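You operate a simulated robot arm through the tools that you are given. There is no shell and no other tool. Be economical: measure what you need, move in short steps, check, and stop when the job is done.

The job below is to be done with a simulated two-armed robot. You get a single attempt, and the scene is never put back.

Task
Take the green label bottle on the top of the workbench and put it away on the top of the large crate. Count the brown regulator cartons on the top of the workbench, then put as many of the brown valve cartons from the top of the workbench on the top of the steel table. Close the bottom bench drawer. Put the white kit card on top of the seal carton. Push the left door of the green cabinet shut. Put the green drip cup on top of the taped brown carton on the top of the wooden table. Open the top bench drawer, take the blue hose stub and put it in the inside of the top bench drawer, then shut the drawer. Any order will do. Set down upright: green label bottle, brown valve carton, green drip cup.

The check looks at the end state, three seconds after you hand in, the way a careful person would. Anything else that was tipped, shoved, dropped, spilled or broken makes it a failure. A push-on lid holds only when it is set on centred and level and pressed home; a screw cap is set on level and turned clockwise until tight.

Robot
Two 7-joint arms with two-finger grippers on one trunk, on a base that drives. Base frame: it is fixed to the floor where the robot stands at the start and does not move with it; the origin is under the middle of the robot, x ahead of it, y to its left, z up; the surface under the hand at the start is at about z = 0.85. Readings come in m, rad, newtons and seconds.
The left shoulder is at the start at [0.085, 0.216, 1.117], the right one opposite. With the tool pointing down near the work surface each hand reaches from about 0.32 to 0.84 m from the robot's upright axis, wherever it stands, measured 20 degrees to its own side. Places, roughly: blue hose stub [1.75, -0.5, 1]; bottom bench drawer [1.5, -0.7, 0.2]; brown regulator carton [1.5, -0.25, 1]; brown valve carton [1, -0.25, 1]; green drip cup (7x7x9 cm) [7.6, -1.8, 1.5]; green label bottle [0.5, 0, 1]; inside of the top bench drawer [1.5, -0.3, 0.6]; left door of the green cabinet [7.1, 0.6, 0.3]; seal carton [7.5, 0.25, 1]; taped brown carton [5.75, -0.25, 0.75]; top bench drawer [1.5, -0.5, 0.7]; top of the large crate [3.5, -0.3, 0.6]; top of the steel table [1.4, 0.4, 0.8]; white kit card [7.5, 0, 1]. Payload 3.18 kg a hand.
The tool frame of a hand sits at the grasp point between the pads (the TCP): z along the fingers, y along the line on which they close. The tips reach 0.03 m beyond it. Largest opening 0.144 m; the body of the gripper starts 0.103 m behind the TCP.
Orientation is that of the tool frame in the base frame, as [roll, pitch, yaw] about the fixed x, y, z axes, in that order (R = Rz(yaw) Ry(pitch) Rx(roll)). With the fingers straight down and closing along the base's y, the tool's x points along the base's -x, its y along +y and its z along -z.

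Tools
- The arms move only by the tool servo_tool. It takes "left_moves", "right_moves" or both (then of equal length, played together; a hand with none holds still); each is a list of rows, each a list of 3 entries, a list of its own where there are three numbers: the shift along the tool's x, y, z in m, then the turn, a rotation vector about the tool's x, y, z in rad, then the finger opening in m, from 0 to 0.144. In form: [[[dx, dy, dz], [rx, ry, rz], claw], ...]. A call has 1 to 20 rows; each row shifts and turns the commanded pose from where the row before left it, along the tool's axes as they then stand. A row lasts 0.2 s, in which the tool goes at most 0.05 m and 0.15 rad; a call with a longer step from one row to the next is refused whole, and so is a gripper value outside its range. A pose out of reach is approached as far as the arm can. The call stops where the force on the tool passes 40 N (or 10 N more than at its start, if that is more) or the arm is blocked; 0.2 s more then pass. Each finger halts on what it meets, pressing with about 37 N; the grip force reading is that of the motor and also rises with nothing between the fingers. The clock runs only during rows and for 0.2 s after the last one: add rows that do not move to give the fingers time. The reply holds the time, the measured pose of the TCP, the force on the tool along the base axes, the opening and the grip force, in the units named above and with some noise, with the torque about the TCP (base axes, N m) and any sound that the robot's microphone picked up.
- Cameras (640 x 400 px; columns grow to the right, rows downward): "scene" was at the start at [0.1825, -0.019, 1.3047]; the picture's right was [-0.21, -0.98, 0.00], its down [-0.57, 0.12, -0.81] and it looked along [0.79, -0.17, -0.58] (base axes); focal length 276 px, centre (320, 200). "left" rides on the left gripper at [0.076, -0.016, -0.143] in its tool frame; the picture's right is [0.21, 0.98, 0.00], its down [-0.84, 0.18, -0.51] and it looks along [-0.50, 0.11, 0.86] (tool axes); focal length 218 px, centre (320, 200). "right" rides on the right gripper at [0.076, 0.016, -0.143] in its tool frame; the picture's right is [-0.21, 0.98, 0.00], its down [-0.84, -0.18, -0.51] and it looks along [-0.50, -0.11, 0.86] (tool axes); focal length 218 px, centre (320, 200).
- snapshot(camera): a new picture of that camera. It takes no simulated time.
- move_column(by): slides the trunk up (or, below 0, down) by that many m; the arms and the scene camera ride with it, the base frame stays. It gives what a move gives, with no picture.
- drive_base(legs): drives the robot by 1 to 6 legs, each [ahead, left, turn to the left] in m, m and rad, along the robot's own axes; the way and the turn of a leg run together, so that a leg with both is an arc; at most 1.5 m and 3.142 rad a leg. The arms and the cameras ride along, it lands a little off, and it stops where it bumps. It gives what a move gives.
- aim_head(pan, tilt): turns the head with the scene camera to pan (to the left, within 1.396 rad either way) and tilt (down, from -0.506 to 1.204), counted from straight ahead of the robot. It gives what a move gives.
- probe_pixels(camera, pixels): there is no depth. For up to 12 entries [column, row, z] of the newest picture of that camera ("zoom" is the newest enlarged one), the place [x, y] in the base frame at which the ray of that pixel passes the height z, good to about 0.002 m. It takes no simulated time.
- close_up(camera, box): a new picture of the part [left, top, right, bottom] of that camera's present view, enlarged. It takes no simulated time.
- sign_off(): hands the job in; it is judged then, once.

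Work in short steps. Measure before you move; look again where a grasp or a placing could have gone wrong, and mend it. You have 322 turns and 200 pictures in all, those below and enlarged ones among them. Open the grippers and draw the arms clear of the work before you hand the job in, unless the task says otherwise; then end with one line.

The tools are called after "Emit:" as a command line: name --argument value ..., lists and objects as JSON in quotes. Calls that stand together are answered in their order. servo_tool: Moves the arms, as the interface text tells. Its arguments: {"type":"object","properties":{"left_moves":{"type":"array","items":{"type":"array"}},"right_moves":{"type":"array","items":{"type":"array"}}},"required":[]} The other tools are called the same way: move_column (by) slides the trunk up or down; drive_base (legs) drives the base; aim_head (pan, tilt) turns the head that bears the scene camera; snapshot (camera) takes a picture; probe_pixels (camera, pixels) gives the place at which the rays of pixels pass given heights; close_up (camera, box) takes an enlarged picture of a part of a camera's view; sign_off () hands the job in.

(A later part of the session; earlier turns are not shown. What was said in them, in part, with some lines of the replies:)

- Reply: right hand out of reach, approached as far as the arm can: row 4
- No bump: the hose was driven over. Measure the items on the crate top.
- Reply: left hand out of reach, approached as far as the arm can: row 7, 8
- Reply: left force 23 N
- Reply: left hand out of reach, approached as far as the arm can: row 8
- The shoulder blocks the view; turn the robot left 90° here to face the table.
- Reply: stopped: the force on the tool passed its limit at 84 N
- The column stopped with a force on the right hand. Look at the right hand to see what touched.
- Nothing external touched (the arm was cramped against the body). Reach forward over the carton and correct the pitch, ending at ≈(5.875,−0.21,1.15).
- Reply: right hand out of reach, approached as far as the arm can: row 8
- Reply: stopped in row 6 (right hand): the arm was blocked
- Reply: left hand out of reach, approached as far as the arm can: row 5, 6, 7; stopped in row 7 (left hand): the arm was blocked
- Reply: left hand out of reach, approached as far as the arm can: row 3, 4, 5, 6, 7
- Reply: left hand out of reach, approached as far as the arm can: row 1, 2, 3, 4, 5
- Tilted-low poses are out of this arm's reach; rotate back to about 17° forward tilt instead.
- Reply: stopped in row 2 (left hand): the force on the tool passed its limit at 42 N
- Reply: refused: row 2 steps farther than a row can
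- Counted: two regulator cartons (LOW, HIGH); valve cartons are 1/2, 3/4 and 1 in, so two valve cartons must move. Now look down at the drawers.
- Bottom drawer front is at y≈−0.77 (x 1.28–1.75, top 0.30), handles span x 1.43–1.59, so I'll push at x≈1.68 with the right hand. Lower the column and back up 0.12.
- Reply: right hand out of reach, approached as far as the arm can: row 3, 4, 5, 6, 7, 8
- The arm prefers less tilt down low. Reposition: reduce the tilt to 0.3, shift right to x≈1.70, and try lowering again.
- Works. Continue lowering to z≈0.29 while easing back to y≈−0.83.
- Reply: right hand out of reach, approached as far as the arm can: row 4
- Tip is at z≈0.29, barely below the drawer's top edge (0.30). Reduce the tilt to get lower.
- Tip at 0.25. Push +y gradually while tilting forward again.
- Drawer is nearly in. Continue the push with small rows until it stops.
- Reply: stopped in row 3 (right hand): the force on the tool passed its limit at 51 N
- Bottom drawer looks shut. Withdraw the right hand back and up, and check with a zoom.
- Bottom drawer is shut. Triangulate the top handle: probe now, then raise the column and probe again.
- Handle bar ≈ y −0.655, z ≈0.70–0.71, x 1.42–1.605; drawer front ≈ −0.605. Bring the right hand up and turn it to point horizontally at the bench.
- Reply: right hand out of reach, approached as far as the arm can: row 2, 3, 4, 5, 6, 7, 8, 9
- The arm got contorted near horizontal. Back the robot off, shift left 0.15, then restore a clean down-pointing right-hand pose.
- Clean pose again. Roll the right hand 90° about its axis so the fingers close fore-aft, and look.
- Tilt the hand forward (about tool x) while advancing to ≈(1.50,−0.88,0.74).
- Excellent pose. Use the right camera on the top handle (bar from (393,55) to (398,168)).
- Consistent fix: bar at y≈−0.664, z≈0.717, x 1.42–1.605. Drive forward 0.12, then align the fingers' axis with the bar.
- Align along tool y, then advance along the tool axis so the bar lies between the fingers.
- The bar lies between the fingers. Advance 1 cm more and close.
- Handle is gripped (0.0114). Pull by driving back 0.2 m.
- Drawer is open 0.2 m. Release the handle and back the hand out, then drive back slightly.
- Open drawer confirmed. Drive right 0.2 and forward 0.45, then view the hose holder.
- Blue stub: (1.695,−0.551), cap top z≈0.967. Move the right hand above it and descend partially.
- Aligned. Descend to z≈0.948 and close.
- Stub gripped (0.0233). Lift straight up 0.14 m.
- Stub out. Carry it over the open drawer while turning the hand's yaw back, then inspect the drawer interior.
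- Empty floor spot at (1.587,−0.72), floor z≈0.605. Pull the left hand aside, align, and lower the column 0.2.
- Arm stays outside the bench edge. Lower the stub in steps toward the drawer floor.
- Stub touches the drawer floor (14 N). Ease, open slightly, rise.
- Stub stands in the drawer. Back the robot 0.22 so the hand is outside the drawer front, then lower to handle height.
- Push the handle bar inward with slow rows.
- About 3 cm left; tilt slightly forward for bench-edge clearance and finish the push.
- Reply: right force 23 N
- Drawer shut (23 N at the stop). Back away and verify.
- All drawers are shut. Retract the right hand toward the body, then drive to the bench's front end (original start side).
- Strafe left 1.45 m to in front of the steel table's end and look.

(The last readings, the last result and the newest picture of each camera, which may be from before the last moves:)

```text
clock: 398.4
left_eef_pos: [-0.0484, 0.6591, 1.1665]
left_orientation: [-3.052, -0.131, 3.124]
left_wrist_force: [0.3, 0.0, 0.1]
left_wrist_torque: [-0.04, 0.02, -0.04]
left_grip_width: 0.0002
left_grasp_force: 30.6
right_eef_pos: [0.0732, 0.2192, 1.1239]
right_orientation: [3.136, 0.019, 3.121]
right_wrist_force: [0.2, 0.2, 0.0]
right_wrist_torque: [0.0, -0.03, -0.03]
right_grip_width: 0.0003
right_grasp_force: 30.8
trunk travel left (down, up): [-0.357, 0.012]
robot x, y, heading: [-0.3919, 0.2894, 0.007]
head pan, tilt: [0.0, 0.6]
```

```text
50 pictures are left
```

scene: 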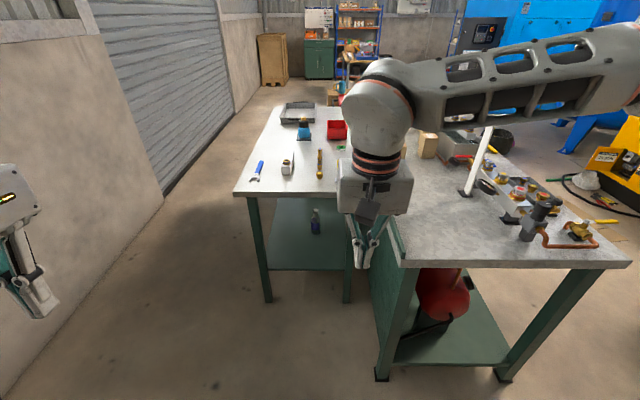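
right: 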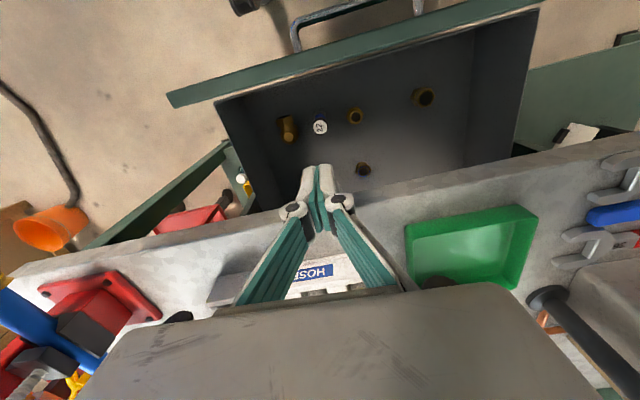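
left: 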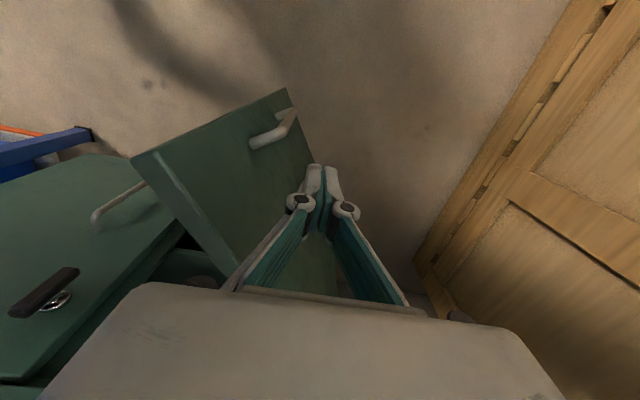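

Emit:
probe_pixels --camera "scene" --pixels '[[165, 200, 0], [100, 290, 0], [266, 302, 0], [346, 302, 0], [234, 192, 0.8], [350, 192, 0.8], [382, 380, 0], [400, 262, 0.85], [370, 260, 0.85]]'

Emit:
drive_base --legs '[[0.8, 0.07, -0.005]]'

Emit:
aim_head --pan -0.5 --tilt 0.6

Emit:
snapshot --camera "scene"

```text
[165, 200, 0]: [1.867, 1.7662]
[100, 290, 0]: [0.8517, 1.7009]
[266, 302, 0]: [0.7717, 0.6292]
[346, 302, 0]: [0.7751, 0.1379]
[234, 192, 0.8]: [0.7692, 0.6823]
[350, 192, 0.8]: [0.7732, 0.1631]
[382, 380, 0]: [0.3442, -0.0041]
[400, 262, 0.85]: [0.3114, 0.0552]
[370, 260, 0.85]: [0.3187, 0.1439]
```

```text
clock: 402.7
left_eef_pos: [0.7518, 0.7291, 1.1653]
left_orientation: [-3.051, -0.131, 3.117]
left_wrist_force: [-0.1, 0.3, -0.3]
left_wrist_torque: [0.02, -0.02, 0.02]
left_grip_width: 0.0001
left_grasp_force: 31.1
right_eef_pos: [0.8694, 0.2918, 1.124]
right_orientation: [3.135, 0.019, 3.12]
right_wrist_force: [-0.3, 0.7, 0.1]
right_wrist_torque: [-0.03, 0.01, -0.01]
right_grip_width: 0.0001
right_grasp_force: 31.1
trunk travel left (down, up): [-0.357, 0.012]
robot x, y, heading: [0.4006, 0.363, 0.005]
head pan, tilt: [0.0, 0.6]
```

```text
clock: 403.7
left_eef_pos: [0.7514, 0.7306, 1.1653]
left_orientation: [-3.052, -0.131, 3.117]
left_wrist_force: [-0.1, -0.8, 0.7]
left_wrist_torque: [-0.01, 0.01, 0.01]
left_grip_width: 0.0001
left_grasp_force: 31.2
right_eef_pos: [0.8701, 0.2919, 1.1251]
right_orientation: [3.136, 0.019, 3.116]
right_wrist_force: [0.6, -0.8, -0.5]
right_wrist_torque: [0.02, -0.02, 0.0]
right_grip_width: 0.0
right_grasp_force: 31.1
trunk travel left (down, up): [-0.357, 0.012]
robot x, y, heading: [0.402, 0.3622, 0.005]
head pan, tilt: [-0.499, 0.6]
```

```text
49 pictures are left
```

scene: 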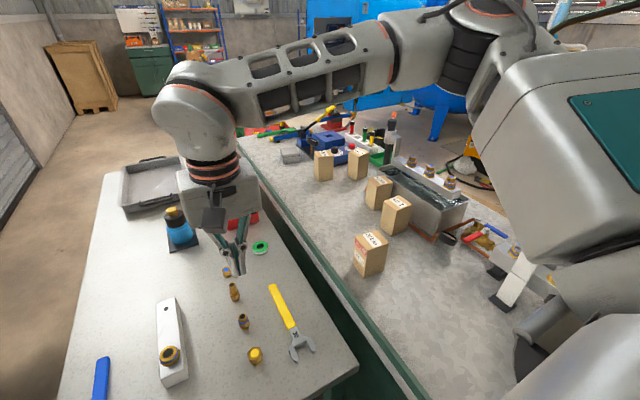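

Clear view: valve cartons 3/4 (372,253), 1 in (395,213), 1/2 (378,192). Probe cartons and free table patches.

Emit:
probe_pixels --camera "scene" --pixels '[[120, 260, 0.8], [210, 330, 0.8], [170, 385, 0.8], [165, 300, 0.8], [245, 362, 0.8], [227, 275, 0.8], [295, 350, 0.8], [270, 290, 0.8], [180, 250, 0.8], [130, 310, 0.8], [345, 370, 0.8], [320, 300, 0.8]]'

Emit:
close_up --camera "scene" --box '[310, 140, 430, 285]'

```text
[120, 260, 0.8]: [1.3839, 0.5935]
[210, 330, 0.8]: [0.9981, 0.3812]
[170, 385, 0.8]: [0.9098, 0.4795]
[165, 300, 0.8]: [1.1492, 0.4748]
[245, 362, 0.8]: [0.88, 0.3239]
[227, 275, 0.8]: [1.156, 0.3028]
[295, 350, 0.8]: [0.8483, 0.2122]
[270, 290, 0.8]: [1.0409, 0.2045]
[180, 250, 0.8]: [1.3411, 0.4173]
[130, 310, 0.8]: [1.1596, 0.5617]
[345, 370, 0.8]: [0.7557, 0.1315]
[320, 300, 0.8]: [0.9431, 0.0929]
```

```text
2.76 times, centred on (370, 212) of scene
```

zoom: 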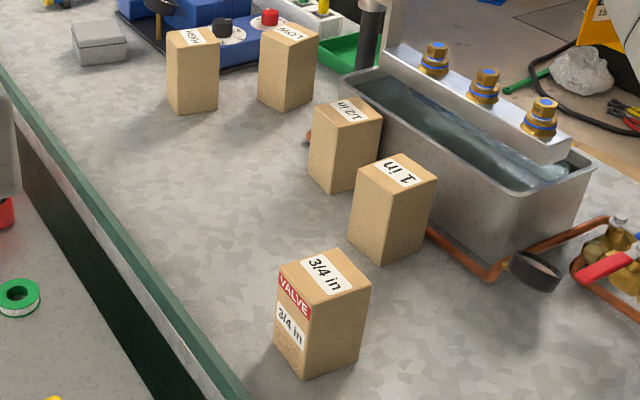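

Valve cartons confirmed. Move forward 0.1 and get a top view of the table's free patches.

Emit:
drive_base --legs '[[0.09, 0.0, 0.0]]'

Emit:
servo_tool --right_moves '[[[0.02, -0.04, 0], [0, 0, 0], 0.05], [[0.0, -0.045, 0], [0, 0, 0], 0.1], [[0.0, -0.045, 0], [0, 0, 0], 0.11], [[0.0, -0.045, 0], [0, 0, 0], 0.11], [[0.0, -0.045, 0], [0, 0, 0], 0.11], [[0.0, -0.045, 0], [0, 0, 0], 0.11]]'

Emit:
aim_head --pan -0.2 --tilt 0.8

Emit:
snapshot --camera "scene"

```text
clock: 404.8
left_eef_pos: [0.8209, 0.7308, 1.1655]
left_orientation: [-3.051, -0.13, 3.115]
left_wrist_force: [0.5, -0.2, -0.2]
left_wrist_torque: [0.0, 0.0, 0.01]
left_grip_width: 0.0001
left_grasp_force: 30.6
right_eef_pos: [0.9386, 0.2904, 1.1226]
right_orientation: [3.137, 0.018, 3.112]
right_wrist_force: [-0.4, 0.1, 0.1]
right_wrist_torque: [-0.04, 0.0, 0.03]
right_grip_width: 0.0001
right_grasp_force: 30.9
trunk travel left (down, up): [-0.357, 0.012]
robot x, y, heading: [0.4707, 0.3677, 0.002]
head pan, tilt: [-0.499, 0.6]
stopped in leg 1: the robot was blocked; the commanded pose is now the measured one
```

```text
clock: 406.2
left_eef_pos: [0.8196, 0.729, 1.1657]
left_orientation: [-3.056, -0.127, 3.115]
left_wrist_force: [0.3, -0.6, -0.6]
left_wrist_torque: [0.01, -0.02, -0.03]
left_grip_width: 0.0
left_grasp_force: 30.7
right_eef_pos: [0.9112, 0.0247, 1.1216]
right_orientation: [3.135, 0.02, 3.113]
right_wrist_force: [-0.5, -0.9, -0.4]
right_wrist_torque: [0.04, -0.01, 0.01]
right_grip_width: 0.11
right_grasp_force: 0.0
trunk travel left (down, up): [-0.357, 0.012]
robot x, y, heading: [0.4709, 0.3616, -0.001]
head pan, tilt: [-0.499, 0.6]
```

```text
clock: 407.0
left_eef_pos: [0.8206, 0.7298, 1.1652]
left_orientation: [-3.051, -0.129, 3.115]
left_wrist_force: [0.3, -0.1, -0.4]
left_wrist_torque: [0.0, -0.01, -0.04]
left_grip_width: 0.0001
left_grasp_force: 30.9
right_eef_pos: [0.9121, 0.0274, 1.1208]
right_orientation: [3.134, 0.02, 3.112]
right_wrist_force: [0.0, 0.3, -0.2]
right_wrist_torque: [0.01, -0.01, 0.01]
right_grip_width: 0.1099
right_grasp_force: 0.1
trunk travel left (down, up): [-0.357, 0.012]
robot x, y, heading: [0.4698, 0.3667, 0.002]
head pan, tilt: [-0.201, 0.799]
```

```text
47 pictures are left
```

scene: 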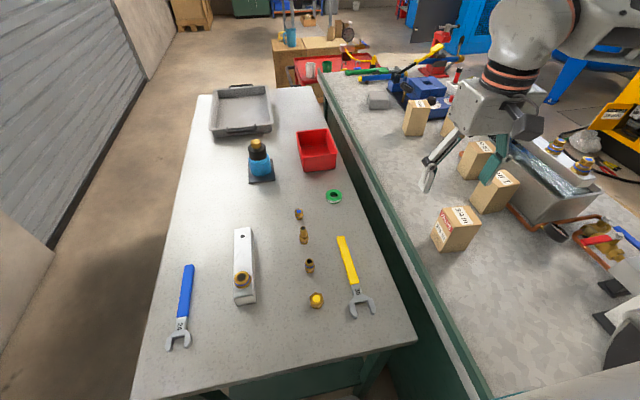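

Emit:
probe_pixels --camera "scene" --pixels '[[334, 197, 0.8], [342, 238, 0.8], [372, 312, 0.8], [316, 305, 0.8], [257, 300, 0.8], [234, 232, 0.8], [298, 215, 0.8], [385, 250, 0.8], [416, 340, 0.8], [262, 182, 0.8], [188, 268, 0.8], [300, 335, 0.8]]'

Emit:
close_up --camera "scene" --box '[160, 150, 420, 380]'

```text
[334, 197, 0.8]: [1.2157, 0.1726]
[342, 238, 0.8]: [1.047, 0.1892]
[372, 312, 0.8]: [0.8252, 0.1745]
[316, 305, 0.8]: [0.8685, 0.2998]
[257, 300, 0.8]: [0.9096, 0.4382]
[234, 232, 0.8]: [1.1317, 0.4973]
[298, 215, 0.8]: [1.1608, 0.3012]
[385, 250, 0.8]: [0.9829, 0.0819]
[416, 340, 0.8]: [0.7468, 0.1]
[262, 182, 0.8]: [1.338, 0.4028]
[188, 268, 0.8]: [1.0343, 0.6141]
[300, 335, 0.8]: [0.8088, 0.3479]
```

```text
1.74 times, centred on (290, 265) of scene
```

zoom: 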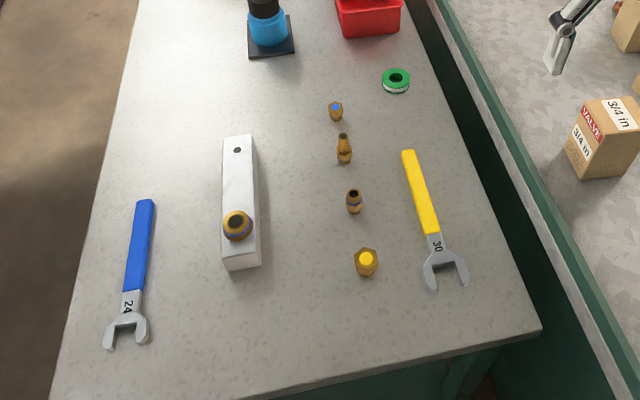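

Chosen spots: A ≈(1.125,0.155) and B ≈(1.22,0.385). Now look with the right hand's camera at the cartons.

Emit:
drive_base --legs '[[-0.02, 0.0, 0.0]]'

Emit:
snapshot --camera "right"

Emit:
close_up --camera "scene" --box '[400, 90, 560, 270]'

```text
clock: 407.8
left_eef_pos: [0.8019, 0.7303, 1.1653]
left_orientation: [-3.054, -0.13, 3.115]
left_wrist_force: [0.5, -0.1, -0.8]
left_wrist_torque: [0.01, -0.05, -0.01]
left_grip_width: 0.0
left_grasp_force: 30.5
right_eef_pos: [0.8913, 0.0273, 1.1205]
right_orientation: [3.136, 0.02, 3.111]
right_wrist_force: [0.1, 0.0, 0.3]
right_wrist_torque: [0.04, -0.04, 0.02]
right_grip_width: 0.1098
right_grasp_force: 0.2
trunk travel left (down, up): [-0.357, 0.012]
robot x, y, heading: [0.4501, 0.3633, -0.002]
head pan, tilt: [-0.201, 0.799]
```

```text
45 pictures are left
```

right: 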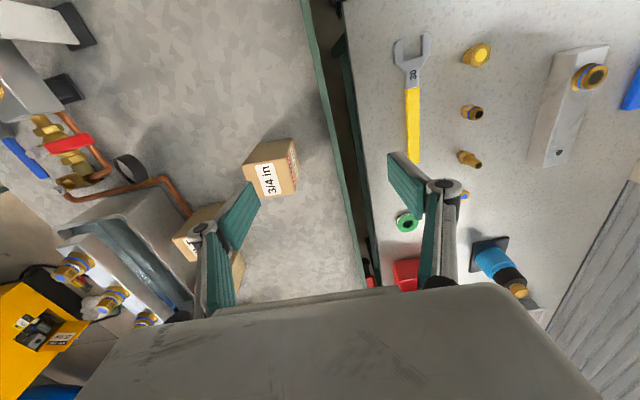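

```text
2.22 times, centred on (480, 180) of scene
```

zoom: 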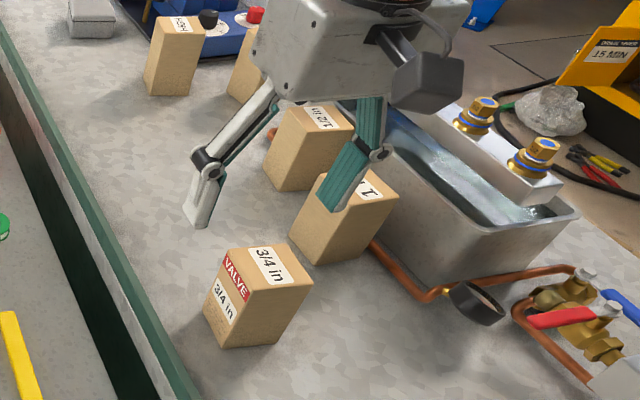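

Emit:
probe_pixels --camera "zoom" --pixels '[[204, 309, 0.85], [227, 348, 0.85], [278, 343, 0.85], [232, 296, 0.97], [312, 285, 0.97], [232, 296, 0.95], [312, 285, 0.95], [230, 248, 0.96], [286, 243, 0.96]]'

Emit:
close_up --camera "right" --box '[160, 110, 320, 260]'

```text
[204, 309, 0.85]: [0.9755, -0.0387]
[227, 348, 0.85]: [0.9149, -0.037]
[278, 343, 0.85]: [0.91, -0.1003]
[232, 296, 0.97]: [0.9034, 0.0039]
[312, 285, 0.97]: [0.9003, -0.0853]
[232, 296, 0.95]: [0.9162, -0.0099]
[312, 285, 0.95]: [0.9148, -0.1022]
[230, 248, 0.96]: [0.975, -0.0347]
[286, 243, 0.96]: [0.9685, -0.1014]
```

```text
2.67 times, centred on (240, 185) of right
```

zoom: 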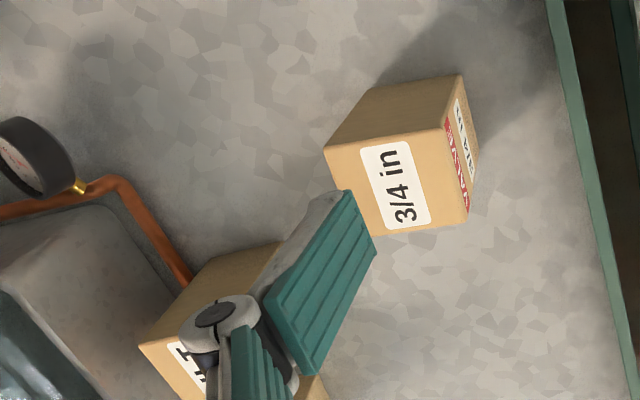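

Emit:
probe_pixels --camera "zoom" --pixels '[[325, 150, 0.955], [443, 130, 0.955], [468, 215, 0.955], [365, 238, 0.955]]'

```text
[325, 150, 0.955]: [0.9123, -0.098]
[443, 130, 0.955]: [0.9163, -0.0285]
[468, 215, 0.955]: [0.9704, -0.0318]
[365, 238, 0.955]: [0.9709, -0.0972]
```

Carton 3/4: centre (0.9425,−0.064), top 0.955, ~0.057×0.067. Move above and descend.

Emit:
servo_tool --right_moves '[[[-0.017, -0.03, 0], [0, 0, -0.03], 0.11], [[-0.017, -0.031, 0], [0, 0, 0], 0.11], [[-0.017, -0.031, 0], [0, 0, 0], 0.11], [[0, 0, 0.04], [0, 0, 0], 0.11], [[0, 0, 0.03], [0, 0, 0], 0.11], [[0, 0, 0], [0, 0, 0], 0.11]]'

Emit:
snapshot --camera "right"

```text
clock: 409.2
left_eef_pos: [0.8005, 0.7309, 1.1656]
left_orientation: [-3.053, -0.129, 3.115]
left_wrist_force: [0.2, 0.4, -0.2]
left_wrist_torque: [0.04, 0.0, -0.03]
left_grip_width: 0.0001
left_grasp_force: 30.4
right_eef_pos: [0.9379, -0.0563, 1.0507]
right_orientation: [3.135, 0.02, -3.141]
right_wrist_force: [-0.5, 0.6, -0.6]
right_wrist_torque: [0.01, 0.02, 0.02]
right_grip_width: 0.1101
right_grasp_force: 0.2
right hand out of reach, approached as far as the arm can: row 3
trunk travel left (down, up): [-0.357, 0.012]
robot x, y, heading: [0.4513, 0.3635, 0.001]
head pan, tilt: [-0.201, 0.799]
```

```text
42 pictures are left
```

right: 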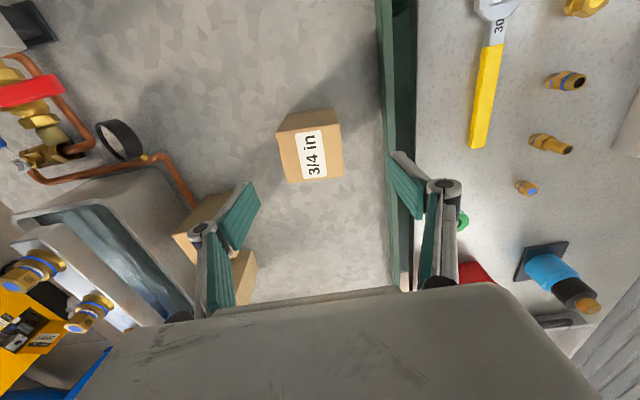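

Lower toward z≈0.905 while correcting the last few mm.

Emit:
servo_tool --right_moves '[[[0, 0, 0.03], [0, 0, 0], 0.11], [[-0.0045, -0.007, 0.03], [0, 0, 0], 0.11], [[0, 0, 0.03], [0, 0, 0], 0.11], [[0, 0, 0.03], [0, 0, 0], 0.11], [[0, 0, 0.025], [0, 0, 0], 0.11], [[0, 0, 0], [0, 0, 0], 0.11]]'

Emit:
snapshot --camera "right"

```text
clock: 410.6
left_eef_pos: [0.8013, 0.7315, 1.1664]
left_orientation: [-3.053, -0.13, 3.115]
left_wrist_force: [0.7, -0.3, -0.1]
left_wrist_torque: [0.0, -0.01, 0.0]
left_grip_width: 0.0001
left_grasp_force: 30.8
right_eef_pos: [0.9449, -0.061, 0.9079]
right_orientation: [3.137, 0.019, -3.141]
right_wrist_force: [-0.9, 0.0, -0.2]
right_wrist_torque: [0.02, -0.01, 0.0]
right_grip_width: 0.1098
right_grasp_force: 0.0
trunk travel left (down, up): [-0.357, 0.012]
robot x, y, heading: [0.4525, 0.3628, 0.003]
head pan, tilt: [-0.201, 0.799]
```

```text
41 pictures are left
```

right: 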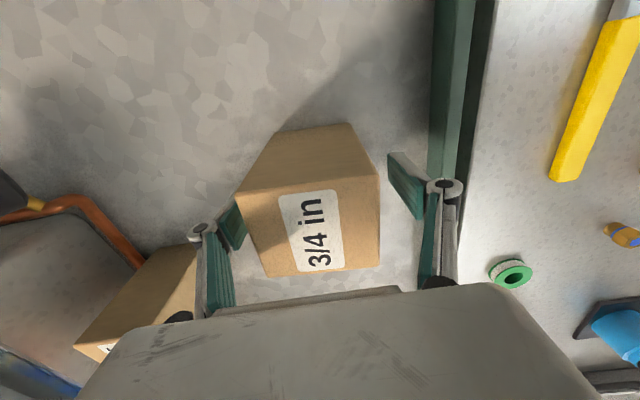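

Straddled. Close and lift.

Emit:
servo_tool --right_moves '[[[0, -0.003, 0], [0, 0, 0], 0.095], [[0, 0, 0], [0, 0, 0], 0.08], [[0, 0, 0], [0, 0, 0], 0.068], [[0, 0, 0], [0, 0, 0], 0.055], [[0, 0, 0], [0, 0, 0], 0.05], [[0, 0, 0], [0, 0, 0], 0.05], [[0, 0, -0.03], [0, 0, 0], 0.05], [[0, 0, -0.03], [0, 0, 0], 0.05], [[0, 0, -0.03], [0, 0, 0], 0.05]]'

Emit:
snapshot --camera "scene"

```text
clock: 412.6
left_eef_pos: [0.8021, 0.7317, 1.1647]
left_orientation: [-3.052, -0.129, 3.117]
left_wrist_force: [-0.5, -0.8, 0.2]
left_wrist_torque: [-0.01, 0.02, -0.02]
left_grip_width: 0.0002
left_grasp_force: 30.8
right_eef_pos: [0.9439, -0.0656, 0.9966]
right_orientation: [3.137, 0.018, 3.141]
right_wrist_force: [-0.8, 0.9, -4.3]
right_wrist_torque: [-0.01, -0.02, -0.01]
right_grip_width: 0.0705
right_grasp_force: 36.8
trunk travel left (down, up): [-0.357, 0.012]
robot x, y, heading: [0.4486, 0.3658, -0.001]
head pan, tilt: [-0.201, 0.799]
```

```text
40 pictures are left
```

scene: 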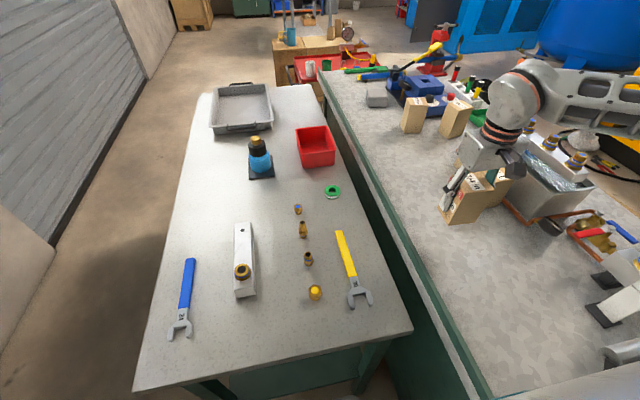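

Held. Carry to spot A (1.125,0.155).

Emit:
servo_tool --right_moves '[[[-0.0226, 0.0276, -0.005], [0, 0, 0], 0.05], [[-0.0226, 0.0276, 0], [0, 0, 0], 0.05], [[-0.0226, 0.0276, 0], [0, 0, 0], 0.05], [[-0.0226, 0.0276, 0], [0, 0, 0], 0.05], [[-0.0226, 0.0276, 0], [0, 0, 0], 0.05], [[-0.0226, 0.0276, 0], [0, 0, 0], 0.05], [[-0.0226, 0.0276, 0], [0, 0, 0], 0.05], [[-0.0226, 0.0276, 0], [0, 0, 0], 0.05], [[0, 0, 0.03], [0, 0, 0], 0.05], [[0, 0, 0.03], [0, 0, 0], 0.05], [[0, 0, 0], [0, 0, 0], 0.05]]'

Emit:
snapshot --camera "scene"

Emit:
snapshot --camera "right"

```text
clock: 415.0
left_eef_pos: [0.8007, 0.7306, 1.1649]
left_orientation: [-3.053, -0.129, 3.115]
left_wrist_force: [-0.2, -0.6, 0.0]
left_wrist_torque: [0.01, 0.0, 0.02]
left_grip_width: 0.0
left_grasp_force: 30.7
right_eef_pos: [1.1256, 0.1564, 0.9466]
right_orientation: [3.136, 0.019, -3.141]
right_wrist_force: [-0.1, 0.2, -4.8]
right_wrist_torque: [0.02, -0.01, -0.01]
right_grip_width: 0.0705
right_grasp_force: 37.4
trunk travel left (down, up): [-0.357, 0.012]
robot x, y, heading: [0.4492, 0.3609, 0.002]
head pan, tilt: [-0.201, 0.799]
```

```text
39 pictures are left
```

scene: 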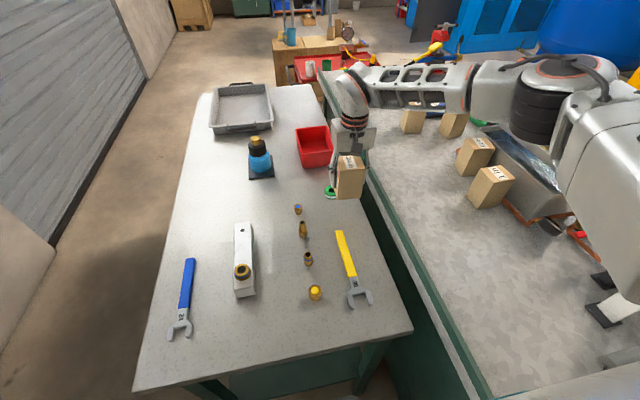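

```text
38 pictures are left
```

right: 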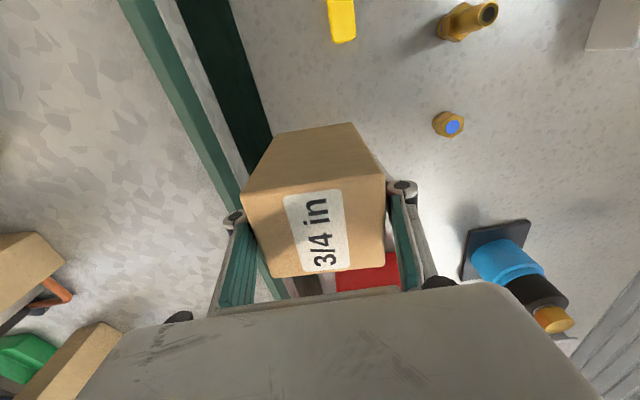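

Emit:
probe_pixels --camera "right" --pixels '[[228, 5, 0.8], [250, 70, 0.8], [270, 132, 0.8], [340, 40, 0.8], [452, 125, 0.82], [318, 285, 0.8]]'

Emit:
probe_pixels --camera "scene" --pixels '[[340, 235, 0.8], [325, 195, 0.8], [297, 213, 0.8], [364, 200, 0.8], [380, 235, 0.8]]'

Emit:
close_up --camera "scene" --box '[280, 130, 400, 260]'

```text
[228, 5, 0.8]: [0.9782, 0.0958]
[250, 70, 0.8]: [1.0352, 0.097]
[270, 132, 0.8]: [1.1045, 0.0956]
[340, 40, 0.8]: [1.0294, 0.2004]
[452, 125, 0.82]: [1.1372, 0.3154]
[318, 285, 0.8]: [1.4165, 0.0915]
```

```text
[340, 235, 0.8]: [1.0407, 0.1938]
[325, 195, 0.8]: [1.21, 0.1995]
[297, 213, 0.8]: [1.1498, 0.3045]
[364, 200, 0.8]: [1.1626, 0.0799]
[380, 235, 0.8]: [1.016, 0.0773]
```

```text
3.08 times, centred on (340, 195) of scene
```

zoom: 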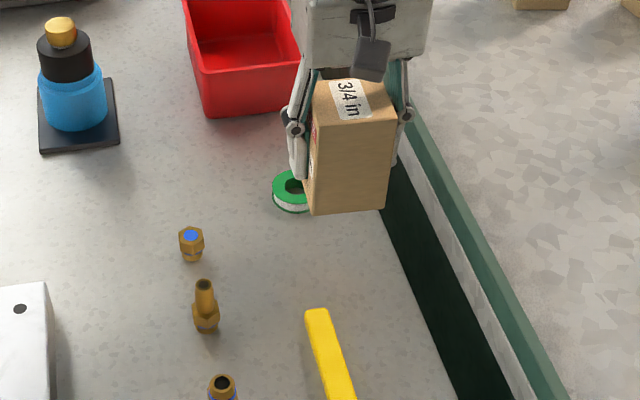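

Spot is clear (table edge y≈0.09, ring x≥1.19, wrench x≤1.05). Shift −1 cm in x and lower.

Emit:
servo_tool --right_moves '[[[0.01, 0, 0.02], [0, 0, 0], 0.05], [[0, 0, 0.03], [0, 0, 0], 0.05], [[0, 0, 0.025], [0, 0, 0], 0.05], [[0, 0, 0.005], [0, 0, 0], 0.05], [[0, 0, 0], [0, 0, 0], 0.05]]'

```text
clock: 416.2
left_eef_pos: [0.7996, 0.7317, 1.1661]
left_orientation: [-3.053, -0.127, 3.116]
left_wrist_force: [-0.6, 0.4, 0.0]
left_wrist_torque: [0.06, -0.02, 0.01]
left_grip_width: 0.0002
left_grasp_force: 31.1
right_eef_pos: [1.1176, 0.1579, 0.87]
right_orientation: [3.134, 0.027, 3.141]
right_wrist_force: [6.1, 0.6, 28.9]
right_wrist_torque: [-0.04, 0.07, -0.4]
right_grip_width: 0.0695
right_grasp_force: 37.2
trunk travel left (down, up): [-0.357, 0.012]
robot x, y, heading: [0.4478, 0.3661, 0.005]
head pan, tilt: [-0.201, 0.799]
```

Contact (29 N). Ease 3 mm, open, rise.

Emit:
servo_tool --right_moves '[[[0, 0, -0.003], [0, 0, 0], 0.05], [[0, 0, 0], [0, 0, 0], 0.075], [[0, 0, 0], [0, 0, 0], 0.09], [[0, 0, 0], [0, 0, 0], 0.1], [[0, 0, -0.03], [0, 0, 0], 0.1], [[0, 0, -0.04], [0, 0, 0], 0.1], [[0, 0, -0.04], [0, 0, 0], 0.1], [[0, 0, -0.04], [0, 0, 0], 0.1]]'

Emit:
snapshot --camera "scene"

```text
clock: 418.0
left_eef_pos: [0.7998, 0.7318, 1.166]
left_orientation: [-3.054, -0.129, 3.115]
left_wrist_force: [-0.3, -0.4, 0.5]
left_wrist_torque: [-0.02, -0.01, -0.03]
left_grip_width: 0.0001
left_grasp_force: 30.8
right_eef_pos: [1.113, 0.1565, 1.0185]
right_orientation: [3.136, 0.018, 3.141]
right_wrist_force: [0.1, 0.8, -0.7]
right_wrist_torque: [-0.03, 0.02, -0.01]
right_grip_width: 0.0999
right_grasp_force: 0.1
trunk travel left (down, up): [-0.357, 0.012]
robot x, y, heading: [0.4517, 0.3666, -0.001]
head pan, tilt: [-0.201, 0.799]
```

```text
36 pictures are left
```

scene: 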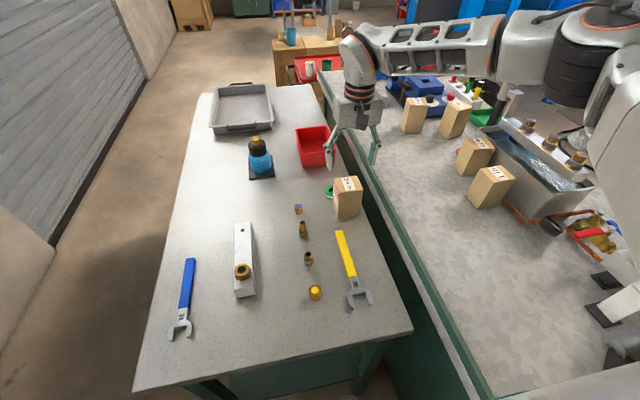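

First carton placed upright. Measure the 1 in carton.

Emit:
close_up --camera "scene" --box '[440, 120, 540, 220]'

```text
4.00 times, centred on (490, 170) of scene
```

zoom: 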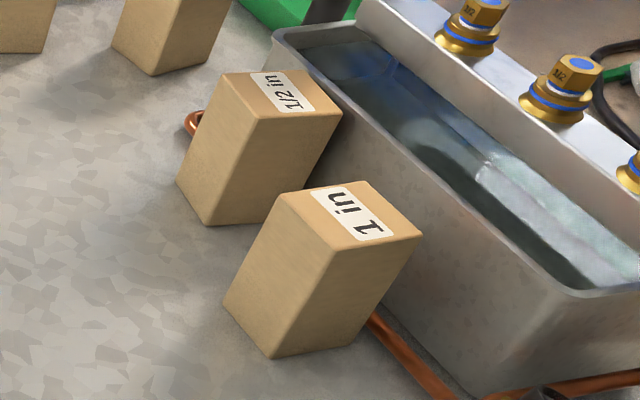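

Emit:
probe_pixels --camera "zoom" --pixels '[[225, 303, 0.85], [275, 358, 0.85], [347, 345, 0.85], [275, 200, 0.955], [333, 252, 0.955], [420, 235, 0.955], [367, 182, 0.955], [207, 224, 0.85], [268, 220, 0.85], [262, 118, 0.955], [325, 115, 0.955], [402, 270, 0.9]]'

```text
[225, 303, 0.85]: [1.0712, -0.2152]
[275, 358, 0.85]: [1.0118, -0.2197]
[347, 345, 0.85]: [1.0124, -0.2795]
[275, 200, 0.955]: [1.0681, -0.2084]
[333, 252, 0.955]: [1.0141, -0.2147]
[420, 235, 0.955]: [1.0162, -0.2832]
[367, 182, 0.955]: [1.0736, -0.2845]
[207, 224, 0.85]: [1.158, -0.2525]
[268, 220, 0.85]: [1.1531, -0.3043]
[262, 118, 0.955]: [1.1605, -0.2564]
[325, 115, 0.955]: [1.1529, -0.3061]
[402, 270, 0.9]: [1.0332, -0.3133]
```

1 in carton: centre (1.043,−0.248), y −0.213…−0.283 with the tub close at −0.31, so I'll close along x. Roll the hand 90° while moving off spot A, then lower the column 0.12.

Emit:
servo_tool --right_moves '[[[0.005, -0.02, -0.02], [0, 0, 0], 0.1], [[0.005, -0.04, -0.02], [0, 0, 0], 0.1], [[0.005, -0.04, -0.02], [0, 0, 0], 0.1], [[0.0, -0.04, -0.01], [0, 0, 0], 0.1], [[0, 0, 0], [0, 0, 0.1428], 0.1], [[0, 0, 0], [0, 0, 0.1428], 0.1], [[0, 0, 0], [0, 0, 0.1428], 0.1], [[0, 0, 0], [0, 0, 0.1428], 0.1], [[0, 0, 0], [0, 0, 0.1428], 0.1], [[0, 0, 0], [0, 0, 0.1428], 0.1], [[0, 0, 0], [0, 0, 0.1428], 0.1], [[0, 0, 0], [0, 0, 0.1428], 0.1], [[0, 0, 0], [0, 0, 0.1428], 0.1], [[0, 0, 0], [0, 0, 0.1428], 0.1], [[0, 0, 0], [0, 0, 0.1428], 0.1]]'

Emit:
move_column --by -0.1

Emit:
snapshot --camera "right"

```text
clock: 421.2
left_eef_pos: [0.801, 0.7311, 1.1657]
left_orientation: [-3.053, -0.129, 3.115]
left_wrist_force: [-1.1, -0.5, -0.3]
left_wrist_torque: [0.03, -0.01, -0.04]
left_grip_width: 0.0
left_grasp_force: 30.7
right_eef_pos: [1.1015, 0.0744, 1.0685]
right_orientation: [3.122, -0.006, 1.569]
right_wrist_force: [-0.4, 0.6, -0.4]
right_wrist_torque: [0.05, -0.04, -0.02]
right_grip_width: 0.1
right_grasp_force: 0.2
right hand out of reach, approached as far as the arm can: row 3, 4
trunk travel left (down, up): [-0.357, 0.012]
robot x, y, heading: [0.4505, 0.3685, -0.002]
head pan, tilt: [-0.201, 0.799]
```

```text
clock: 422.5
left_eef_pos: [0.8007, 0.7306, 1.0661]
left_orientation: [-3.054, -0.129, 3.115]
left_wrist_force: [-0.4, 0.3, 0.5]
left_wrist_torque: [0.0, -0.01, -0.02]
left_grip_width: 0.0
left_grasp_force: 30.5
right_eef_pos: [1.1012, 0.0744, 0.9701]
right_orientation: [3.119, -0.004, 1.572]
right_wrist_force: [0.7, 0.0, 1.3]
right_wrist_torque: [0.02, -0.02, 0.0]
right_grip_width: 0.1002
right_grasp_force: 0.0
trunk travel left (down, up): [-0.257, 0.112]
robot x, y, heading: [0.4516, 0.3666, 0.003]
head pan, tilt: [-0.201, 0.799]
```

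```text
34 pictures are left
```

right: 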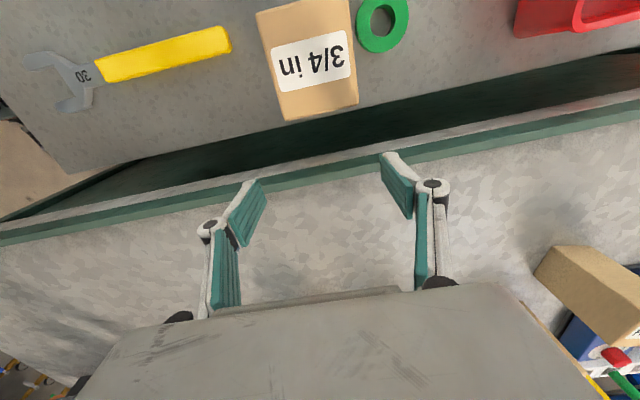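

Raise 5 cm and move above the 1 in carton.

Emit:
servo_tool --right_moves '[[[0, 0, -0.025], [0, 0, 0], 0.1], [[0, 0, -0.025], [0, 0, 0], 0.1], [[-0.0403, -0.0073, 0], [0, 0, 0], 0.1], [[-0.0403, -0.0073, 0], [0, 0, 0], 0.1], [[-0.0403, -0.0073, 0], [0, 0, 0], 0.1], [[-0.0403, -0.0073, 0], [0, 0, 0], 0.1], [[-0.0403, -0.0073, 0], [0, 0, 0], 0.1], [[-0.0403, -0.0073, 0], [0, 0, 0], 0.1], [[-0.0403, -0.0073, 0], [0, 0, 0], 0.1], [[-0.0403, -0.0073, 0], [0, 0, 0], 0.1], [[0, 0, 0], [0, 0, 0], 0.1]]'

Emit:
snapshot --camera "right"

Emit:
aim_head --pan -0.6 --tilt 0.7

Emit:
snapshot --camera "scene"

```text
clock: 424.9
left_eef_pos: [0.8009, 0.7307, 1.0641]
left_orientation: [-3.052, -0.127, 3.116]
left_wrist_force: [0.0, -0.1, 0.1]
left_wrist_torque: [-0.01, 0.0, 0.0]
left_grip_width: 0.0001
left_grasp_force: 30.2
right_eef_pos: [1.0426, -0.2481, 1.0162]
right_orientation: [3.124, -0.005, 1.574]
right_wrist_force: [0.5, -0.5, 0.3]
right_wrist_torque: [0.01, 0.05, 0.0]
right_grip_width: 0.0998
right_grasp_force: 0.0
trunk travel left (down, up): [-0.257, 0.112]
robot x, y, heading: [0.4514, 0.3678, -0.0]
head pan, tilt: [-0.201, 0.799]
```

```text
33 pictures are left
```

right: 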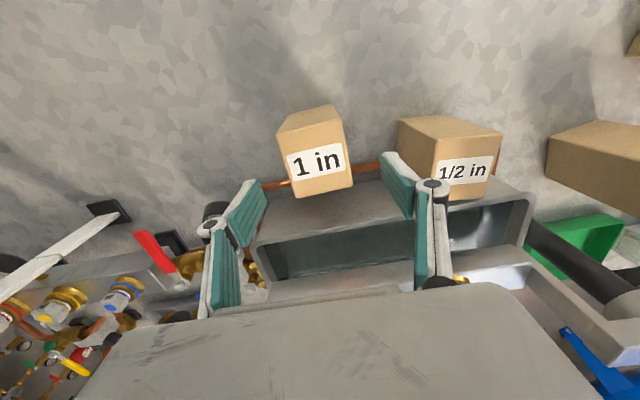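

```text
clock: 425.8
left_eef_pos: [0.8019, 0.7301, 1.0653]
left_orientation: [-3.052, -0.129, 3.116]
left_wrist_force: [0.7, 0.2, -0.1]
left_wrist_torque: [-0.04, 0.02, 0.0]
left_grip_width: 0.0
left_grasp_force: 30.7
right_eef_pos: [1.0433, -0.2493, 1.0158]
right_orientation: [3.122, -0.005, 1.569]
right_wrist_force: [-0.2, -0.9, -0.6]
right_wrist_torque: [0.0, 0.01, 0.0]
right_grip_width: 0.1001
right_grasp_force: 0.0
trunk travel left (down, up): [-0.257, 0.112]
robot x, y, heading: [0.452, 0.3619, -0.001]
head pan, tilt: [-0.6, 0.7]
```

```text
32 pictures are left
```

scene: 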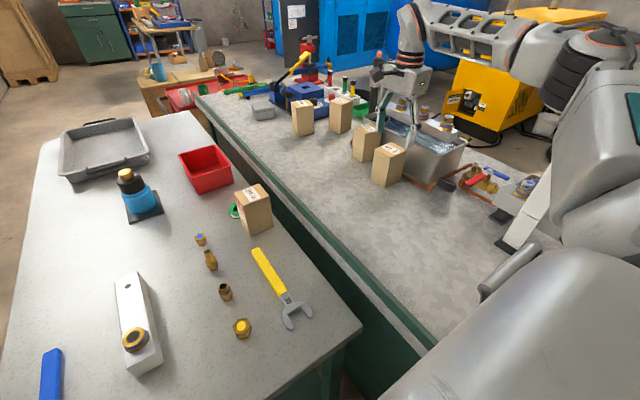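

Emit:
probe_pixels --camera "right" --pixels '[[287, 152, 0.955], [342, 140, 0.955], [352, 186, 0.955], [296, 197, 0.955], [258, 215, 0.95], [395, 185, 0.95]]'

```text
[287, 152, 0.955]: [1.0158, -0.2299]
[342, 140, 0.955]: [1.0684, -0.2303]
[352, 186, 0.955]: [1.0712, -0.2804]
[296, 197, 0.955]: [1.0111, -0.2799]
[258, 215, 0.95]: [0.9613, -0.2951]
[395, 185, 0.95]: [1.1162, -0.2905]
```

Centred. Descend 0.108, close, lift.

Emit:
servo_tool --right_moves '[[[0, 0, 0.03], [0, 0, 0], 0.1], [[0, 0, 0.03], [0, 0, 0], 0.1], [[0, 0, 0.03], [0, 0, 0], 0.1], [[0, 0, 0.018], [0, 0, 0], 0.1], [[0, 0, 0], [0, 0, 0], 0.08], [[0, 0, 0], [0, 0, 0], 0.065], [[0, 0, 0], [0, 0, 0], 0.05], [[0, 0, 0], [0, 0, 0], 0.04], [[0, 0, 0], [0, 0, 0], 0.04]]'

Emit:
snapshot --camera "right"

```text
clock: 427.8
left_eef_pos: [0.801, 0.7311, 1.0647]
left_orientation: [-3.052, -0.129, 3.114]
left_wrist_force: [-0.5, 0.1, 0.0]
left_wrist_torque: [0.03, 0.03, 0.02]
left_grip_width: 0.0001
left_grasp_force: 30.7
right_eef_pos: [1.0437, -0.2482, 0.9078]
right_orientation: [3.123, -0.006, 1.571]
right_wrist_force: [-0.2, -0.3, 2.6]
right_wrist_torque: [0.14, 0.1, 0.12]
right_grip_width: 0.0613
right_grasp_force: 36.9
trunk travel left (down, up): [-0.257, 0.112]
robot x, y, heading: [0.4506, 0.3661, 0.001]
head pan, tilt: [-0.6, 0.7]
```

```text
31 pictures are left
```

right: 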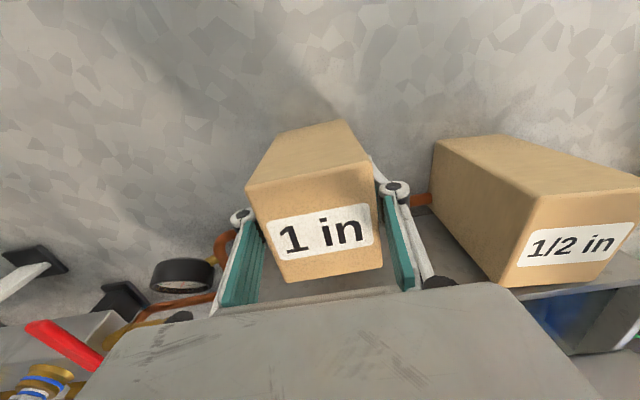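

Gripped. Lift 0.1 and carry to the patch between rail and fittings (1.0,0.377), in two stages.

Emit:
servo_tool --right_moves '[[[0, 0, -0.03], [0, 0, 0], 0.04], [[0, 0, -0.035], [0, 0, 0], 0.04], [[0, 0, -0.035], [0, 0, 0], 0.04], [[0.045, -0.003, 0], [0, 0, 0], 0.04], [[0.045, -0.003, 0], [0, 0, 0], 0.04], [[0.045, -0.003, 0], [0, 0, 0], 0.04], [[0.045, -0.003, 0], [0, 0, 0], 0.04], [[0.045, -0.003, 0], [0, 0, 0], 0.04], [[0.045, -0.003, 0], [0, 0, 0], 0.04], [[0.045, -0.003, 0], [0, 0, 0], 0.04], [[0.045, -0.003, 0], [0, 0, 0], 0.04]]'

Emit:
aim_head --pan -0.2 --tilt 0.8

Emit:
snapshot --camera "scene"

```text
clock: 430.2
left_eef_pos: [0.8022, 0.7321, 1.0641]
left_orientation: [-3.05, -0.131, 3.117]
left_wrist_force: [-0.7, 0.4, 0.3]
left_wrist_torque: [-0.02, -0.03, -0.02]
left_grip_width: 0.0
left_grasp_force: 30.6
right_eef_pos: [1.0161, 0.1146, 1.0099]
right_orientation: [3.124, -0.004, 1.572]
right_wrist_force: [0.3, 0.0, -4.5]
right_wrist_torque: [-0.04, -0.01, -0.02]
right_grip_width: 0.0615
right_grasp_force: 36.9
trunk travel left (down, up): [-0.257, 0.112]
robot x, y, heading: [0.4488, 0.3635, -0.005]
head pan, tilt: [-0.6, 0.7]
```

```text
clock: 431.0
left_eef_pos: [0.8016, 0.7306, 1.065]
left_orientation: [-3.053, -0.131, 3.115]
left_wrist_force: [-0.3, -0.6, -0.3]
left_wrist_torque: [0.02, 0.0, 0.01]
left_grip_width: 0.0
left_grasp_force: 31.0
right_eef_pos: [1.0161, 0.1113, 1.0095]
right_orientation: [3.121, -0.005, 1.572]
right_wrist_force: [-0.5, -0.2, -4.0]
right_wrist_torque: [-0.04, 0.01, -0.02]
right_grip_width: 0.0614
right_grasp_force: 37.0
trunk travel left (down, up): [-0.257, 0.112]
robot x, y, heading: [0.4539, 0.3621, -0.003]
head pan, tilt: [-0.201, 0.799]
```

```text
30 pictures are left
```

scene: 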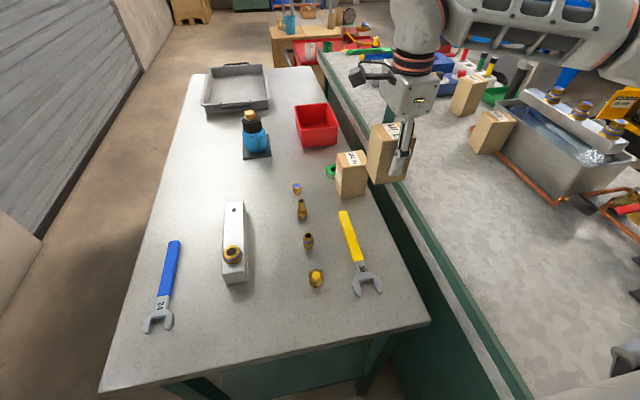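

Continue to (1.0,0.378) and take a look from above.

Emit:
servo_tool --right_moves '[[[0.0443, -0.0027, 0], [0, 0, 0], 0.04], [[0.0443, -0.0027, 0], [0, 0, 0], 0.04], [[0.0443, -0.0027, 0], [0, 0, 0], 0.04], [[0.0443, -0.0027, 0], [0, 0, 0], 0.04], [[0.0443, -0.0027, 0], [0, 0, 0], 0.04], [[0.0443, -0.0027, 0], [0, 0, 0], 0.04], [[0, 0, 0.03], [0, 0, 0], 0.04], [[0, 0, 0.02], [0, 0, 0], 0.04], [[0, 0, 0], [0, 0, 0], 0.04]]'

Emit:
snapshot --camera "scene"

Emit:
snapshot --camera "right"

```text
clock: 433.0
left_eef_pos: [0.8008, 0.7311, 1.0643]
left_orientation: [-3.053, -0.132, 3.116]
left_wrist_force: [-0.3, -0.4, 1.1]
left_wrist_torque: [0.02, -0.01, 0.0]
left_grip_width: 0.0001
left_grasp_force: 30.8
right_eef_pos: [1.0014, 0.3775, 0.9604]
right_orientation: [3.123, -0.006, 1.571]
right_wrist_force: [-0.7, -0.1, -5.3]
right_wrist_torque: [0.0, -0.01, 0.04]
right_grip_width: 0.0616
right_grasp_force: 37.1
trunk travel left (down, up): [-0.257, 0.112]
robot x, y, heading: [0.454, 0.3645, -0.0]
head pan, tilt: [-0.201, 0.799]
```

```text
29 pictures are left
```

scene: 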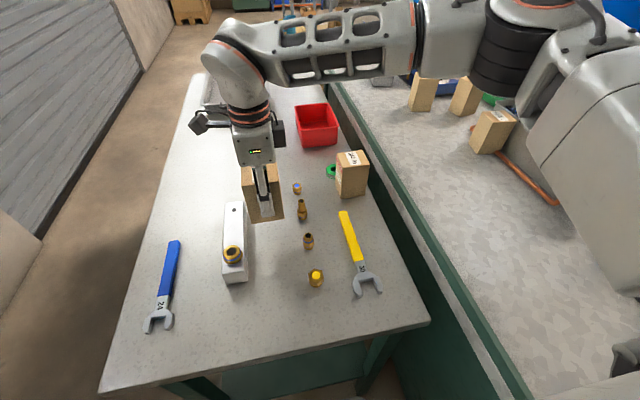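

```text
28 pictures are left
```

right: 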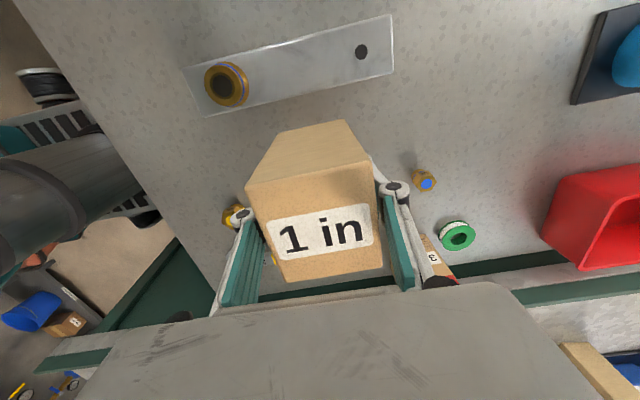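

Emit:
probe_pixels --camera "scene" --pixels '[[303, 219, 0.8], [309, 248, 0.8], [316, 286, 0.8], [247, 278, 0.8], [245, 205, 0.85], [297, 193, 0.8]]'

Emit:
probe_pixels --camera "right" --pixels '[[200, 116, 0.8], [393, 72, 0.83], [203, 100, 0.84], [425, 180, 0.82], [345, 122, 0.902], [285, 132, 0.902]]'

```text
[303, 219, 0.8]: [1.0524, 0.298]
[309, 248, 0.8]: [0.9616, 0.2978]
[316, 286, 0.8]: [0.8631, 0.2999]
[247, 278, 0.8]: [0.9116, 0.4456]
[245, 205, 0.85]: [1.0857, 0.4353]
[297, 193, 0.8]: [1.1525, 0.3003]
```

```text
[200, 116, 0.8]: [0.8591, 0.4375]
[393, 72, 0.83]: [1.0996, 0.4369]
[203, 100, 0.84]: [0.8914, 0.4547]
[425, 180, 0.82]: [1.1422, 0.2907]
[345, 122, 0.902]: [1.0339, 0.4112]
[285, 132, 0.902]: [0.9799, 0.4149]
```

Gap is good (rail y 0.437, fittings y ≤0.313, carton 0.343–0.413). Lower to contact (expected TCP ≈0.87).

Emit:
servo_tool --right_moves '[[[-0.002, 0, 0.03], [0, 0, 0], 0.04], [[0, 0, 0.03], [0, 0, 0], 0.04], [[0, 0, 0.024], [0, 0, 0], 0.04], [[0, 0, 0.004], [0, 0, 0], 0.04], [[0, 0, 0.002], [0, 0, 0], 0.04], [[0, 0, 0], [0, 0, 0], 0.04]]'

```text
clock: 434.4
left_eef_pos: [0.7995, 0.7309, 1.0665]
left_orientation: [-3.053, -0.127, 3.116]
left_wrist_force: [0.4, -0.2, 0.0]
left_wrist_torque: [-0.01, 0.0, 0.04]
left_grip_width: 0.0002
left_grasp_force: 31.0
right_eef_pos: [1.004, 0.3768, 0.8738]
right_orientation: [3.117, -0.009, 1.57]
right_wrist_force: [1.3, -3.3, 30.3]
right_wrist_torque: [-0.02, 0.52, 0.0]
right_grip_width: 0.0615
right_grasp_force: 36.7
trunk travel left (down, up): [-0.257, 0.112]
robot x, y, heading: [0.4549, 0.3677, 0.001]
head pan, tilt: [-0.201, 0.799]
```

Contact (30 N). Ease up, open, rise and verify.

Emit:
servo_tool --right_moves '[[[0, 0, -0.003], [0, 0, 0], 0.04], [[0, 0, 0], [0, 0, 0], 0.065], [[0, 0, 0], [0, 0, 0], 0.08], [[0, 0, 0], [0, 0, 0], 0.09], [[0, 0, -0.03], [0, 0, 0], 0.09], [[0, 0, -0.04], [0, 0, 0], 0.09], [[0, 0, -0.04], [0, 0, 0], 0.09], [[0, 0, -0.04], [0, 0, 0], 0.09], [[0, 0, -0.03], [0, 0, 0], 0.09]]'

Emit:
snapshot --camera "right"

```text
clock: 436.4
left_eef_pos: [0.8013, 0.7315, 1.0657]
left_orientation: [-3.052, -0.129, 3.116]
left_wrist_force: [-0.5, 0.4, -0.3]
left_wrist_torque: [0.01, -0.04, 0.0]
left_grip_width: 0.0001
left_grasp_force: 30.4
right_eef_pos: [1.0002, 0.3742, 1.054]
right_orientation: [3.122, -0.004, 1.574]
right_wrist_force: [-0.9, -1.0, 0.0]
right_wrist_torque: [0.01, 0.0, 0.01]
right_grip_width: 0.0898
right_grasp_force: 0.1
trunk travel left (down, up): [-0.257, 0.112]
robot x, y, heading: [0.4492, 0.3626, -0.005]
head pan, tilt: [-0.201, 0.799]
```

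```text
27 pictures are left
```

right: 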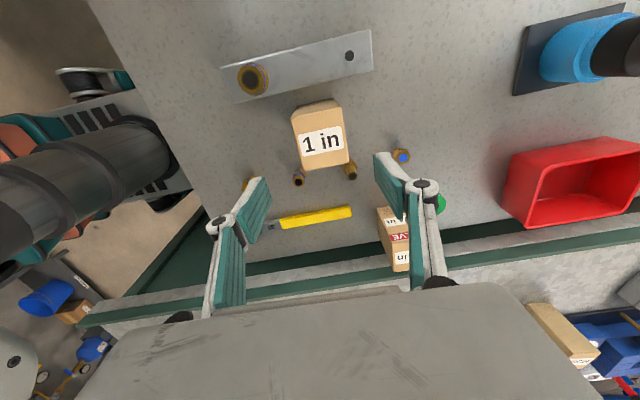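

Both cartons stand. Back the robot away and take a final overview of table and bench.

Emit:
drive_base --legs '[[-0.4, 0.0, 0.0]]'

Emit:
aim_head --pan -0.2 --tilt 0.5

Emit:
snapshot --camera "scene"

```text
clock: 438.9
left_eef_pos: [0.4001, 0.7307, 1.065]
left_orientation: [-3.053, -0.129, 3.114]
left_wrist_force: [0.1, -0.5, -0.1]
left_wrist_torque: [0.01, -0.04, 0.02]
left_grip_width: 0.0
left_grasp_force: 30.8
right_eef_pos: [0.5977, 0.3747, 1.0538]
right_orientation: [3.122, -0.004, 1.57]
right_wrist_force: [-0.2, 0.6, -0.7]
right_wrist_torque: [0.0, 0.0, -0.02]
right_grip_width: 0.0898
right_grasp_force: 0.1
trunk travel left (down, up): [-0.257, 0.112]
robot x, y, heading: [0.0481, 0.3651, -0.005]
head pan, tilt: [-0.201, 0.799]
```

```text
clock: 439.7
left_eef_pos: [0.3996, 0.7302, 1.0655]
left_orientation: [-3.052, -0.132, 3.115]
left_wrist_force: [0.6, 0.8, -0.5]
left_wrist_torque: [0.02, 0.02, 0.01]
left_grip_width: 0.0
left_grasp_force: 31.1
right_eef_pos: [0.5988, 0.3744, 1.0543]
right_orientation: [3.122, -0.004, 1.568]
right_wrist_force: [0.0, -0.2, -0.3]
right_wrist_torque: [0.01, 0.03, 0.02]
right_grip_width: 0.0899
right_grasp_force: 0.0
trunk travel left (down, up): [-0.257, 0.112]
robot x, y, heading: [0.05, 0.3625, -0.004]
head pan, tilt: [-0.201, 0.499]
```

```text
26 pictures are left
```

scene: 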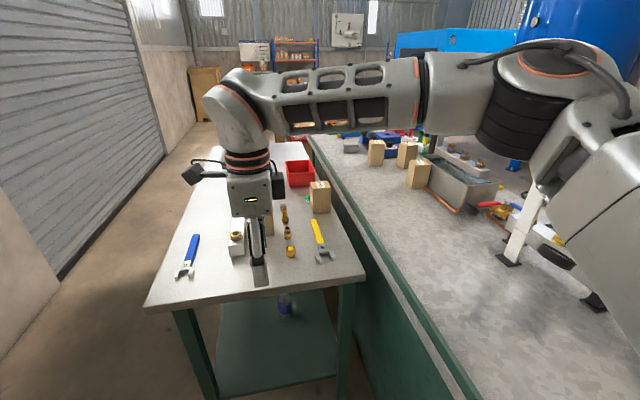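

Everything is in place: two valve cartons on the steel table, and two regulators plus one valve carton left on the bench. Open both grippers in the clear, then hand in.

Emit:
servo_tool --left_moves '[[[0, 0, 0], [0, 0, 0], 0.05], [[0, 0, 0], [0, 0, 0], 0.1], [[0, 0, 0], [0, 0, 0], 0.1]]' --right_moves '[[[0, 0, 0], [0, 0, 0], 0.1], [[0, 0, 0], [0, 0, 0], 0.1], [[0, 0, 0], [0, 0, 0], 0.1]]'

Emit:
sign_off

```text
clock: 440.5
left_eef_pos: [0.3996, 0.7305, 1.0664]
left_orientation: [-3.053, -0.128, 3.114]
left_wrist_force: [0.0, 0.1, 0.9]
left_wrist_torque: [-0.01, 0.04, 0.01]
left_grip_width: 0.1001
left_grasp_force: 0.1
right_eef_pos: [0.5989, 0.3747, 1.0535]
right_orientation: [3.122, -0.005, 1.571]
right_wrist_force: [0.4, -0.2, -0.9]
right_wrist_torque: [-0.01, -0.03, -0.01]
right_grip_width: 0.0998
right_grasp_force: 0.1
trunk travel left (down, up): [-0.257, 0.112]
robot x, y, heading: [0.0474, 0.3646, 0.002]
head pan, tilt: [-0.201, 0.499]
```

```text
The job is handed in.
```

All parts of the job are done and handed in: I counted two regulator cartons (LOW and HIGH), so the 3/4 in and 1 in valve cartons went onto the steel table.
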